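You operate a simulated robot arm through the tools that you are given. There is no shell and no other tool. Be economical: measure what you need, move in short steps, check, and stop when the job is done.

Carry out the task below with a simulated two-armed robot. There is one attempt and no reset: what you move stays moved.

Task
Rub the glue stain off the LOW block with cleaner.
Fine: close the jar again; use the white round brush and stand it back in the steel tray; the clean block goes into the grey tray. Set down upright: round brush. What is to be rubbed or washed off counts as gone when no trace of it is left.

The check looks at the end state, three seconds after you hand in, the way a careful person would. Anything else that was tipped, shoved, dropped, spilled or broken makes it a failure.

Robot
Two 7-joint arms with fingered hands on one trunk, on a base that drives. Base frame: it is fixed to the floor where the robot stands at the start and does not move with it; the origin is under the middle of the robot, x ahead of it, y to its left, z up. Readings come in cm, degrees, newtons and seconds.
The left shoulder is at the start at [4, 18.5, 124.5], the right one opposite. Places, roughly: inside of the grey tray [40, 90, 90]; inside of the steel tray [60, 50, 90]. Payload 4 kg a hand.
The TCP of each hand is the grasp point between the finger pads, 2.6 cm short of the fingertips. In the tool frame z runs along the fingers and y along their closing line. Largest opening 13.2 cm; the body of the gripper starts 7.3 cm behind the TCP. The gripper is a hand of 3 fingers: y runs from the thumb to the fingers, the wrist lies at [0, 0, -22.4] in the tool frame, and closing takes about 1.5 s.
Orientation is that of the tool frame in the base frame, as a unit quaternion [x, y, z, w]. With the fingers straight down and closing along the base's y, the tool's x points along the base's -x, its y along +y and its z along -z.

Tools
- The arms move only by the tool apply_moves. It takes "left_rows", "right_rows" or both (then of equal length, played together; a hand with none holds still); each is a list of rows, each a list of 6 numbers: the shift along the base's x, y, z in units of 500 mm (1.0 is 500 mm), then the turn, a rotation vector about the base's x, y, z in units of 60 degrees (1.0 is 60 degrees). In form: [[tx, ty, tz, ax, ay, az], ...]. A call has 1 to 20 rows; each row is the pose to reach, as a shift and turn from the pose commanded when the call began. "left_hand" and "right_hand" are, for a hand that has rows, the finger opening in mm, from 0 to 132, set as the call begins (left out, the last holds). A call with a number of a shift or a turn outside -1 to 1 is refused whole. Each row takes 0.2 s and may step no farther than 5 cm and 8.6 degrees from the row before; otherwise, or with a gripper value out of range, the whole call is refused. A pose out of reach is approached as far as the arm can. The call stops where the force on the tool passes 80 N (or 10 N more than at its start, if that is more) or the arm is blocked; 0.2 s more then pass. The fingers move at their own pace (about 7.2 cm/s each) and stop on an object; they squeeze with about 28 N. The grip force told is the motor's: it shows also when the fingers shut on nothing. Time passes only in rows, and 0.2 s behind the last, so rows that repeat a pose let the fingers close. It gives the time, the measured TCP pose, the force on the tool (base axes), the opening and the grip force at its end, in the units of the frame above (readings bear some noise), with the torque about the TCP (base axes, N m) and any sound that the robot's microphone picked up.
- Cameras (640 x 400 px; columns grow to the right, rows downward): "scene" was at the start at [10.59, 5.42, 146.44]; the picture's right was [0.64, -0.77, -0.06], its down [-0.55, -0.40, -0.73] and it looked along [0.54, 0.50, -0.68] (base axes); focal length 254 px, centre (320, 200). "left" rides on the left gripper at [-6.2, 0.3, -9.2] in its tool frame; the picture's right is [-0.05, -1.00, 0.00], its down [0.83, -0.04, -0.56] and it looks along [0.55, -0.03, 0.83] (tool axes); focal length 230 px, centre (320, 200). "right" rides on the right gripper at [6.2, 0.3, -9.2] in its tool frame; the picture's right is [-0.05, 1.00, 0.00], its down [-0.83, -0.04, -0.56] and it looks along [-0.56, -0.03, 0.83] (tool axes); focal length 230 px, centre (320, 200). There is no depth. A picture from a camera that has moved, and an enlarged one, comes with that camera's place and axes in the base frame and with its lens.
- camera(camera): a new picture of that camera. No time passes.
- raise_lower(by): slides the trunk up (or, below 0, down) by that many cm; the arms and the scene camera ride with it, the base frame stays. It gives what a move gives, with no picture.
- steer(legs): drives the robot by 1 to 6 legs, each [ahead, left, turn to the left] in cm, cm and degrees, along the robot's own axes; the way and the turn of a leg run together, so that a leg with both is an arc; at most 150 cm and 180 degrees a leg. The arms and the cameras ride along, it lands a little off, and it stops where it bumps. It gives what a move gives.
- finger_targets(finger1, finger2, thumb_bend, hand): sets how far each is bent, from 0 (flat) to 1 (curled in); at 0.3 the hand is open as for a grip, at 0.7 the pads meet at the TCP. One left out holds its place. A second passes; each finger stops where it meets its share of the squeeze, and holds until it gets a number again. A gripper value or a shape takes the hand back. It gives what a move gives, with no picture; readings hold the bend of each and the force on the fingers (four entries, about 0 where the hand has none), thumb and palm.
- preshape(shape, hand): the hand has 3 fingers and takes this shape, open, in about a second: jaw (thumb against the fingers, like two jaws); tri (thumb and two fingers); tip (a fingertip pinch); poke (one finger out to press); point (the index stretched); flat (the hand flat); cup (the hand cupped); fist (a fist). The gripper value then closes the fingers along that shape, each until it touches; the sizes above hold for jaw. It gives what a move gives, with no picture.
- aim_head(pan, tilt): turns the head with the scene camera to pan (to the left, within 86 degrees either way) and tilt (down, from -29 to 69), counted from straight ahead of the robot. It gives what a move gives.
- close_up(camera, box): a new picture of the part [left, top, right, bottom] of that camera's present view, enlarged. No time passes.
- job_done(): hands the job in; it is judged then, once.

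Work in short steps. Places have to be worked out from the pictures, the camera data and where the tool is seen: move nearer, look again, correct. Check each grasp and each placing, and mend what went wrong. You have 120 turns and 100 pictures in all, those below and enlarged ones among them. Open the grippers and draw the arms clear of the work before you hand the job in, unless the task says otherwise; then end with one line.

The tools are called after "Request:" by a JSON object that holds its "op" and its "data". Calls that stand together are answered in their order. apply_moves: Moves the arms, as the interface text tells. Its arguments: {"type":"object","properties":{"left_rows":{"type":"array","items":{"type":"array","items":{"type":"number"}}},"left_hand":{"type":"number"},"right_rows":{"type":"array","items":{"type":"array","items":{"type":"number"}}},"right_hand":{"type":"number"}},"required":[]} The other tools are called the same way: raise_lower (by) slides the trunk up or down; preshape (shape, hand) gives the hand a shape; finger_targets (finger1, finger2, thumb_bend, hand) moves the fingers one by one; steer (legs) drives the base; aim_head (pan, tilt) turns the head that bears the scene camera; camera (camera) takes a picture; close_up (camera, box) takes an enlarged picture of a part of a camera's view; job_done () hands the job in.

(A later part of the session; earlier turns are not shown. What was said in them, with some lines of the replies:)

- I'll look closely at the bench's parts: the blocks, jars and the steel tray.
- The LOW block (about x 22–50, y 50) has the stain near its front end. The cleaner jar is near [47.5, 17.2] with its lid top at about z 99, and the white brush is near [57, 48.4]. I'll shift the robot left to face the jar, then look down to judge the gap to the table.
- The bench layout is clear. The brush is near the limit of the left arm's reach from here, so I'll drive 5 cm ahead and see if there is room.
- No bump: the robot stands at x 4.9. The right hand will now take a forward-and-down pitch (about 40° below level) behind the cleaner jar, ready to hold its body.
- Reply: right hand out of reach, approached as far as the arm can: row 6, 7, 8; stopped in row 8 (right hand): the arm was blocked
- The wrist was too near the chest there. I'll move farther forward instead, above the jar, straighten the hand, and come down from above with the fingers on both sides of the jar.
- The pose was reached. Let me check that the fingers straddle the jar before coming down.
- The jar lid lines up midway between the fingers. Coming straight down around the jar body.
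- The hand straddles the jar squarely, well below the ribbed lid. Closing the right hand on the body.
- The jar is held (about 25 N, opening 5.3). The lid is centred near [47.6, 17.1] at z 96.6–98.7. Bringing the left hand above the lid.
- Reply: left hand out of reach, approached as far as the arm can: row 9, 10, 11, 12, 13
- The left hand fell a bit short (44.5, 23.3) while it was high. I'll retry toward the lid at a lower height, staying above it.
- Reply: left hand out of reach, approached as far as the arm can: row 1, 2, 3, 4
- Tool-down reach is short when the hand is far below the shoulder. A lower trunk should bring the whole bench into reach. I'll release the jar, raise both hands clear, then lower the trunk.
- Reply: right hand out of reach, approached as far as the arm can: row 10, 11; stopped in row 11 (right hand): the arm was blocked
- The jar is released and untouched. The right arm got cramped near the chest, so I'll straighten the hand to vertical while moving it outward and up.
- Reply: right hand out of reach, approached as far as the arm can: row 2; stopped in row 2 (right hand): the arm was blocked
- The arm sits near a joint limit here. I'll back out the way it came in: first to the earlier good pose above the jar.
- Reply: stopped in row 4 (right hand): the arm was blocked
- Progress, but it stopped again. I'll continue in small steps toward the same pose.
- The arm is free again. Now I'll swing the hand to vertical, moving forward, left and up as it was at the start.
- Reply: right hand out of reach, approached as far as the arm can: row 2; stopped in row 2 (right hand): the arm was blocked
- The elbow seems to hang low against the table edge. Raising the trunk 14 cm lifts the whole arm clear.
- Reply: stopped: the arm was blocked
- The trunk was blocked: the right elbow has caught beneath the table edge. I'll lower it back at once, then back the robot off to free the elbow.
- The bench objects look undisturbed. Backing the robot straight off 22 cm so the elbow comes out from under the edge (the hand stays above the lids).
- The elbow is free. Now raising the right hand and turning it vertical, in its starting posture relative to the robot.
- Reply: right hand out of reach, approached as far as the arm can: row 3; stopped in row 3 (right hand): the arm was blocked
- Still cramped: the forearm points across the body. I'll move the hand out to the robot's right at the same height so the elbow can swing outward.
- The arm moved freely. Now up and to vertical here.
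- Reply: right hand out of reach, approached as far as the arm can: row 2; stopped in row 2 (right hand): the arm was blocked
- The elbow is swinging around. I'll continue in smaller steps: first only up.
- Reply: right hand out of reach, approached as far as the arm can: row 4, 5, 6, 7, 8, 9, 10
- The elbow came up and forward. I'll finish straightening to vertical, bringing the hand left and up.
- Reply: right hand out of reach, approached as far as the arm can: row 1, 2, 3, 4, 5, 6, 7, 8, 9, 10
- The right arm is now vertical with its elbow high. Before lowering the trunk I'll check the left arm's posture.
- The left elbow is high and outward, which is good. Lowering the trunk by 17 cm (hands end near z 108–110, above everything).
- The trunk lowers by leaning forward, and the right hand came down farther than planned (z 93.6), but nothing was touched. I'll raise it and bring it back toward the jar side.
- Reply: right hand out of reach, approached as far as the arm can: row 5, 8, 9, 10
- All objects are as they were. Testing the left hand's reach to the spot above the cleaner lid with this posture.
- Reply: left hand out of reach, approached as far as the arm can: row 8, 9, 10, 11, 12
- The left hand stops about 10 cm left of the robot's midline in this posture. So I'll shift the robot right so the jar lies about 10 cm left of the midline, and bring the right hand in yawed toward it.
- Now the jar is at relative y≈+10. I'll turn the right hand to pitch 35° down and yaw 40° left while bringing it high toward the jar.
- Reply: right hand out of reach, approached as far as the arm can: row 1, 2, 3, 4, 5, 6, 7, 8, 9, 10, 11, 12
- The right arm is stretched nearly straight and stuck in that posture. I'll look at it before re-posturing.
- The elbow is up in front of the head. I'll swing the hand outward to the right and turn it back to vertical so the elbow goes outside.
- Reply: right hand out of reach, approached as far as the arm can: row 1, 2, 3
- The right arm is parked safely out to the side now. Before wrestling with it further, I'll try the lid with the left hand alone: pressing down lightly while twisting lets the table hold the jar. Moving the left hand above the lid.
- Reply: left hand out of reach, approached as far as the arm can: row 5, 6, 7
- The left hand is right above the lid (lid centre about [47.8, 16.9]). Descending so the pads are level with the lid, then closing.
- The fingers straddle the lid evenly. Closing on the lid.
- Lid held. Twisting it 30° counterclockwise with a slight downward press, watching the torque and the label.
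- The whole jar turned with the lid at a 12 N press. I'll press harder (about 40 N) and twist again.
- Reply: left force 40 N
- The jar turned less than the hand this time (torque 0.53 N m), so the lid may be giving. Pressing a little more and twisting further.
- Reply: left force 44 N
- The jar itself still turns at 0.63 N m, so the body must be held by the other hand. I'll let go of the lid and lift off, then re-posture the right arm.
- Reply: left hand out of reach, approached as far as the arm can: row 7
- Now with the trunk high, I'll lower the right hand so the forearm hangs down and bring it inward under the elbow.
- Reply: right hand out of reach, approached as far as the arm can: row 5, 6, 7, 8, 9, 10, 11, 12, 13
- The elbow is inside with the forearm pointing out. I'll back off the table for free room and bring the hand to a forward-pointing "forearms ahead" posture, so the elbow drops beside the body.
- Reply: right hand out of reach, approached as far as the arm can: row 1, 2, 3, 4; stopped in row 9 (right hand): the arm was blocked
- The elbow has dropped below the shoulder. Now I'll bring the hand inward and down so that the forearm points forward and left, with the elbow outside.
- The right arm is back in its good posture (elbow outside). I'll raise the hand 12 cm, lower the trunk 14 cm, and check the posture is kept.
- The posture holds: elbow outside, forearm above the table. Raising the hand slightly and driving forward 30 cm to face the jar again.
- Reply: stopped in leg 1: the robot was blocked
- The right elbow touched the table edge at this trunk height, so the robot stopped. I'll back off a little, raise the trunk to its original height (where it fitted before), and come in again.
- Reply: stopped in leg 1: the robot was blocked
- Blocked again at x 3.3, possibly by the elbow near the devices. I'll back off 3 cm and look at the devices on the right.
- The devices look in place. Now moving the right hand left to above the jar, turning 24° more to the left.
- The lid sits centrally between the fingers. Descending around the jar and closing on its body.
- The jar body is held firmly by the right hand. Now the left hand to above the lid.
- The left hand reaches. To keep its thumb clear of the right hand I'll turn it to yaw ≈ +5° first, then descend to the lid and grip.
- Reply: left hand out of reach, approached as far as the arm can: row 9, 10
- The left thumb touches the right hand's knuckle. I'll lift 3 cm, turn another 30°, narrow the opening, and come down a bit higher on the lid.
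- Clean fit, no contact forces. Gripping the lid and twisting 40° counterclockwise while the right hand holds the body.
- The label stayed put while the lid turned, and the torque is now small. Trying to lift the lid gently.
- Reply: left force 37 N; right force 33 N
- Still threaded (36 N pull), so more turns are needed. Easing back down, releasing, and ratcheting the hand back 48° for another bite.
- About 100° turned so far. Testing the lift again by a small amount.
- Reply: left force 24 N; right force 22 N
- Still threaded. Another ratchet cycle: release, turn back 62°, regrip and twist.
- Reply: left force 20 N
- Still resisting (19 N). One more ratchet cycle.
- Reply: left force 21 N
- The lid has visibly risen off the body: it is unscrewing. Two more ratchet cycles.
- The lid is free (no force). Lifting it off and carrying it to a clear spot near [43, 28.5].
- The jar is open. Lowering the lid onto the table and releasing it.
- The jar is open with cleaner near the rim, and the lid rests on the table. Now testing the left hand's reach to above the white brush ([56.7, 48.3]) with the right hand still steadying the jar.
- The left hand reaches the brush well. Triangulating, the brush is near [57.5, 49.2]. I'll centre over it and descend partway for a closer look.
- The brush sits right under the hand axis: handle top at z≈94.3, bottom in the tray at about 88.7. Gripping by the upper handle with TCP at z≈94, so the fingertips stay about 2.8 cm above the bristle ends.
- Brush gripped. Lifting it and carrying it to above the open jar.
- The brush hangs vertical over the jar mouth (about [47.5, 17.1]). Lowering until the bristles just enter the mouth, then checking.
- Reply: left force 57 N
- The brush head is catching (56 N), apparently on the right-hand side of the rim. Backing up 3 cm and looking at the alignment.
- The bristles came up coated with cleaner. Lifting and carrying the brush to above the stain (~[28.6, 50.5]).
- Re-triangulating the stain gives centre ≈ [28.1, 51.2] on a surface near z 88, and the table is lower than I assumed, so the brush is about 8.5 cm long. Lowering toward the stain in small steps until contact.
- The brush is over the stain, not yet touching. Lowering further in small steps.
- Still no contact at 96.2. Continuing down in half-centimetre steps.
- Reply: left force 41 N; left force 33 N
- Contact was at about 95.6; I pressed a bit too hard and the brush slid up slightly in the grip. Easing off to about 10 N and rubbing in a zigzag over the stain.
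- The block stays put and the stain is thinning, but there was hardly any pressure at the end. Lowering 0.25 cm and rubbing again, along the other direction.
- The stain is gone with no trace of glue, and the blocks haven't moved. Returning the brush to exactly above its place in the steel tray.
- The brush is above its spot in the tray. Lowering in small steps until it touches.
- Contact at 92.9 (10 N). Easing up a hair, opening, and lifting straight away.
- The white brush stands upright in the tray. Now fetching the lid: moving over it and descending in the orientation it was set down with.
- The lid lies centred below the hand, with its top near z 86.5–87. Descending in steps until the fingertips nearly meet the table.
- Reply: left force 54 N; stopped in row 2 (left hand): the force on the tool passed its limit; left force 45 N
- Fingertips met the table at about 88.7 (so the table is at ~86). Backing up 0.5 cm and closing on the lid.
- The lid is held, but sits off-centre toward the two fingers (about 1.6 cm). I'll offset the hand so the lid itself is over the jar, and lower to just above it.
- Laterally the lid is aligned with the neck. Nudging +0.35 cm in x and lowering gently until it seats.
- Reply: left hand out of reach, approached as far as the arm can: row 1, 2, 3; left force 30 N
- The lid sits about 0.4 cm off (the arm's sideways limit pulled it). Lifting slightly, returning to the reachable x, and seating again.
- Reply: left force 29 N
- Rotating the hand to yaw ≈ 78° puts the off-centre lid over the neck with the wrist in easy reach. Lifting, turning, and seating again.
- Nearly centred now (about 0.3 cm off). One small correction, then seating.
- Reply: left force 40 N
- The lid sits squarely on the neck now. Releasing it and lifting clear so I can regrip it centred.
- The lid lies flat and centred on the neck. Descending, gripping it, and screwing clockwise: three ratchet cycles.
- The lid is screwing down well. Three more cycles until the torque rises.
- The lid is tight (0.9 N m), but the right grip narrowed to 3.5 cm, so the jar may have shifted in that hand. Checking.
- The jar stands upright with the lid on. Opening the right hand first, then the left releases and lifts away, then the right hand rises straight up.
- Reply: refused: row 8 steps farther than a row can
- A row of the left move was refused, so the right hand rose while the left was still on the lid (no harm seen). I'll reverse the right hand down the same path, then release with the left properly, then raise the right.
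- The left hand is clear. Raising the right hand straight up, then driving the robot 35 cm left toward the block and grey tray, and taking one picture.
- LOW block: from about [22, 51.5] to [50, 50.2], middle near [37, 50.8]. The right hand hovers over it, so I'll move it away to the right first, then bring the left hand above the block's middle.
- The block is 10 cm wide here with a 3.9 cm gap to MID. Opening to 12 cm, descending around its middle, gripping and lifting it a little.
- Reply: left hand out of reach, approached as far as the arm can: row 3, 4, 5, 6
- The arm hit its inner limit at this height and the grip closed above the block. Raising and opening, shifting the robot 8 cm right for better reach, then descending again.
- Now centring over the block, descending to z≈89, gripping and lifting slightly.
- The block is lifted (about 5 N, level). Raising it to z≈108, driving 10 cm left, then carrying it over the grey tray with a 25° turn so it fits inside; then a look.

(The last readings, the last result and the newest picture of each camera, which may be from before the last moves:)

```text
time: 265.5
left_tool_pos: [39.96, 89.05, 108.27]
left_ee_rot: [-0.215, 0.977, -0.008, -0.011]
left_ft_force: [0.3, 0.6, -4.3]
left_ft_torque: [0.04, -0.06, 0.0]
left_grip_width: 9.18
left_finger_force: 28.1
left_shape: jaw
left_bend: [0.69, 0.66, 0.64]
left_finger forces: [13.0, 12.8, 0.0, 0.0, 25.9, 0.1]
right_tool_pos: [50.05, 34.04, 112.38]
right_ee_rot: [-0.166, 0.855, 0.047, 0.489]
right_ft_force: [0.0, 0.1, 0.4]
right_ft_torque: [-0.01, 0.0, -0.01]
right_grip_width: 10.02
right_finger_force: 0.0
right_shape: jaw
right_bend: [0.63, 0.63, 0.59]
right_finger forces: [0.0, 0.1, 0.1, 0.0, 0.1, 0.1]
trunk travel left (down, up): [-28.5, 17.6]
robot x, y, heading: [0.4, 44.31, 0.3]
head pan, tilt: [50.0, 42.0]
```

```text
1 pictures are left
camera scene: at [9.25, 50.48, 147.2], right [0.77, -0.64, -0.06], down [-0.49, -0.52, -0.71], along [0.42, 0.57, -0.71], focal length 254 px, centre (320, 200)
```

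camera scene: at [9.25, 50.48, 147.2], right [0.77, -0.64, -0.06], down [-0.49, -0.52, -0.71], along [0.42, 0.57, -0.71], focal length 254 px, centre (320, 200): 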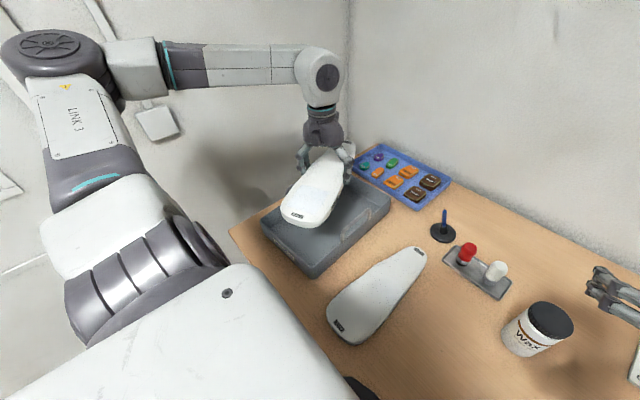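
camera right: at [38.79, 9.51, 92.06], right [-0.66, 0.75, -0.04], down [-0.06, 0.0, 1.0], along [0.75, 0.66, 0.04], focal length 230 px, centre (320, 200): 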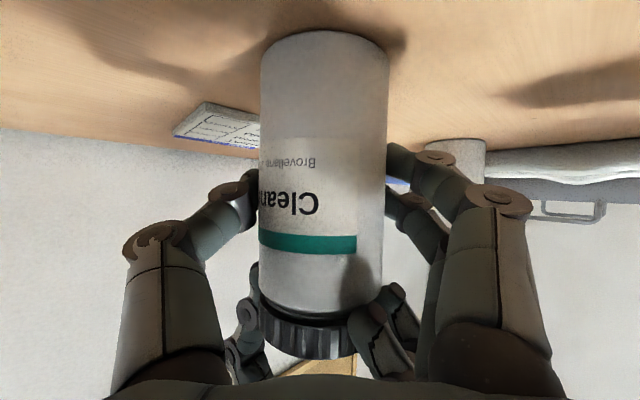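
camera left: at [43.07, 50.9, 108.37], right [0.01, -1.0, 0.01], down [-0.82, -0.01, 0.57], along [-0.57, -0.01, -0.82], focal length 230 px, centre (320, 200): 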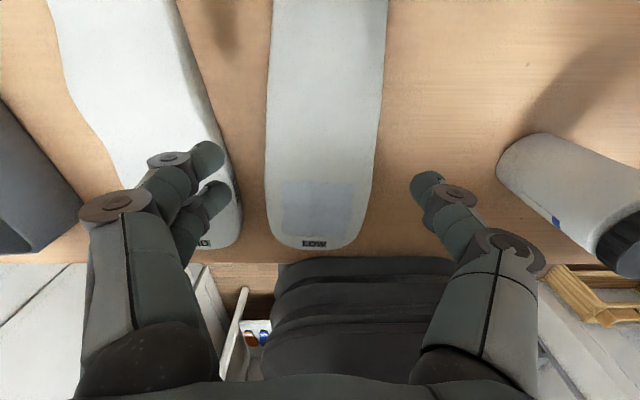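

The tray spans about x 25–57, y 79–100, and the block lies over it at a good angle. Shifting 1 cm toward the tray's centre, lowering it in, releasing, lifting out, backing away, and taking the last picture.

Request:
{"op": "apply_moves", "data": {"left_rows": [[0.018, 0.014, -0.04, 0, 0, 0], [0.018, 0.014, -0.1, 0, 0, 0], [0.018, 0.014, -0.17, 0, 0, 0], [0.018, 0.014, -0.24, 0, 0, 0], [0.018, 0.014, -0.3, 0, 0, 0], [0.018, 0.014, -0.34, 0, 0, 0], [0.018, 0.014, -0.354, 0, 0, 0]]}}

Request:
{"op": "apply_moves", "data": {"left_rows": [[0, 0, -0.006, 0, 0, 0], [0, 0, -0.012, 0, 0, 0]]}}

Request:
{"op": "apply_moves", "data": {"left_rows": [[0, 0, 0, 0, 0, 0], [0, 0, 0, 0, 0, 0], [0, 0, 0, 0, 0, 0], [0, 0, 0, 0, 0, 0], [0, 0, 0.04, 0, 0, 0], [0, 0, 0.1, 0, 0, 0], [0, 0, 0.18, 0, 0, 0], [0, 0, 0.26, 0, 0, 0], [0, 0, 0.34, 0, 0, 0], [0, 0, 0.42, 0, 0, 0]], "left_hand": 118}}

Request:
{"op": "steer", "data": {"legs": [[-20, 0, 0]]}}

Request:
{"op": "aim_head", "data": {"pan": 20, "tilt": 35}}

Request:
{"op": "camera", "data": {"camera": "scene"}}

```text
time: 267.1
left_tool_pos: [40.98, 89.73, 90.54]
left_ee_rot: [-0.214, 0.977, -0.008, -0.01]
left_ft_force: [-0.5, -0.3, -4.9]
left_ft_torque: [0.01, -0.03, 0.02]
left_grip_width: 9.17
left_finger_force: 27.9
left_shape: jaw
left_bend: [0.69, 0.66, 0.64]
left_finger forces: [13.1, 12.8, 0.1, 0.1, 25.9, 0.1]
right_tool_pos: [50.05, 34.14, 112.31]
right_ee_rot: [-0.167, 0.855, 0.047, 0.489]
right_ft_force: [0.2, -0.2, 0.1]
right_ft_torque: [-0.01, -0.02, -0.02]
right_grip_width: 10.0
right_finger_force: 0.0
right_shape: jaw
right_bend: [0.63, 0.63, 0.59]
right_finger forces: [0.1, 0.1, 0.0, 0.0, 0.1, 0.0]
trunk travel left (down, up): [-28.5, 17.6]
robot x, y, heading: [0.06, 44.06, 0.2]
head pan, tilt: [50.0, 42.0]
```

```text
time: 267.7
left_tool_pos: [41.05, 89.79, 90.08]
left_ee_rot: [-0.214, 0.977, -0.007, -0.011]
left_ft_force: [-0.2, 0.1, -4.7]
left_ft_torque: [0.01, 0.02, -0.01]
left_grip_width: 9.15
left_finger_force: 28.0
left_shape: jaw
left_bend: [0.69, 0.66, 0.64]
left_finger forces: [13.1, 12.8, 0.0, 0.1, 25.8, 0.2]
right_tool_pos: [50.09, 34.1, 112.52]
right_ee_rot: [-0.166, 0.855, 0.047, 0.489]
right_ft_force: [0.2, -0.8, -0.4]
right_ft_torque: [-0.01, 0.0, 0.02]
right_grip_width: 10.03
right_finger_force: 0.1
right_shape: jaw
right_bend: [0.63, 0.63, 0.59]
right_finger forces: [0.0, 0.0, 0.0, 0.0, 0.1, 0.1]
trunk travel left (down, up): [-28.5, 17.6]
robot x, y, heading: [0.43, 44.12, 0.5]
head pan, tilt: [50.0, 42.0]
```

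```text
time: 269.9
left_tool_pos: [40.84, 89.68, 111.07]
left_ee_rot: [-0.215, 0.977, -0.006, -0.01]
left_ft_force: [-0.2, -0.5, 0.2]
left_ft_torque: [0.01, -0.02, 0.01]
left_grip_width: 11.76
left_finger_force: 0.0
left_shape: jaw
left_bend: [0.49, 0.49, 0.45]
left_finger forces: [0.0, 0.0, 0.0, 0.1, 0.0, 0.0]
right_tool_pos: [49.94, 34.0, 112.52]
right_ee_rot: [-0.166, 0.855, 0.047, 0.489]
right_ft_force: [-0.7, 1.2, -0.1]
right_ft_torque: [0.01, -0.02, 0.05]
right_grip_width: 10.04
right_finger_force: 0.2
right_shape: jaw
right_bend: [0.63, 0.63, 0.59]
right_finger forces: [0.1, 0.0, 0.0, 0.1, 0.1, 0.1]
trunk travel left (down, up): [-28.5, 17.6]
robot x, y, heading: [0.65, 44.18, 0.3]
head pan, tilt: [50.0, 42.0]
```

```text
time: 271.5
left_tool_pos: [21.08, 89.74, 110.95]
left_ee_rot: [-0.214, 0.977, -0.007, -0.011]
left_ft_force: [-0.7, 0.6, -0.3]
left_ft_torque: [0.01, 0.05, -0.02]
left_grip_width: 11.79
left_finger_force: 0.1
left_shape: jaw
left_bend: [0.49, 0.49, 0.45]
left_finger forces: [0.0, 0.0, 0.0, 0.0, 0.1, 0.2]
right_tool_pos: [30.11, 33.96, 112.3]
right_ee_rot: [-0.166, 0.855, 0.047, 0.489]
right_ft_force: [0.5, 1.0, 0.0]
right_ft_torque: [0.01, -0.01, 0.02]
right_grip_width: 10.03
right_finger_force: 0.0
right_shape: jaw
right_bend: [0.63, 0.63, 0.59]
right_finger forces: [0.0, 0.1, 0.1, 0.1, 0.0, 0.0]
trunk travel left (down, up): [-28.5, 17.6]
robot x, y, heading: [-19.55, 44.1, 0.1]
head pan, tilt: [50.0, 42.0]
```

```text
time: 272.5
left_tool_pos: [21.06, 89.69, 110.87]
left_ee_rot: [-0.214, 0.977, -0.007, -0.01]
left_ft_force: [0.0, -1.1, -0.4]
left_ft_torque: [-0.02, 0.01, 0.03]
left_grip_width: 11.79
left_finger_force: 0.0
left_shape: jaw
left_bend: [0.49, 0.49, 0.45]
left_finger forces: [0.1, 0.0, 0.1, 0.1, 0.0, 0.0]
right_tool_pos: [30.18, 33.98, 112.29]
right_ee_rot: [-0.166, 0.856, 0.046, 0.488]
right_ft_force: [-0.2, -0.7, -0.6]
right_ft_torque: [0.0, 0.0, 0.0]
right_grip_width: 10.01
right_finger_force: 0.1
right_shape: jaw
right_bend: [0.63, 0.63, 0.59]
right_finger forces: [0.1, 0.0, 0.0, 0.0, 0.1, 0.0]
trunk travel left (down, up): [-28.5, 17.6]
robot x, y, heading: [-19.54, 43.54, 0.4]
head pan, tilt: [20.0, 35.0]
```

```text
0 pictures are left
camera scene: at [-7.65, 46.98, 148.01], right [0.35, -0.94, -0.03], down [-0.6, -0.2, -0.77], along [0.72, 0.28, -0.63], focal length 254 px, centre (320, 200)
```

scene: 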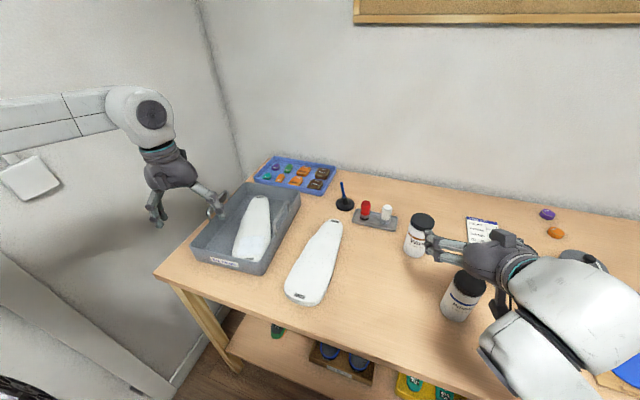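

The block lies inside the grey tray, both brushes stand in the steel tray, and both hands are open and clear, so I'm handing the job in.

Request:
{"op": "job_done", "data": {}}

```text
The job is handed in.
```

I rubbed the glue off the LOW block with cleaner and put the block in the grey tray. The cleaner jar is closed again and the white brush is back upright in the steel tray. A faint wet cleaner patch was still visible on the block, and the closed jar was hidden behind the right hand in the last picture, so I couldn't recheck it.
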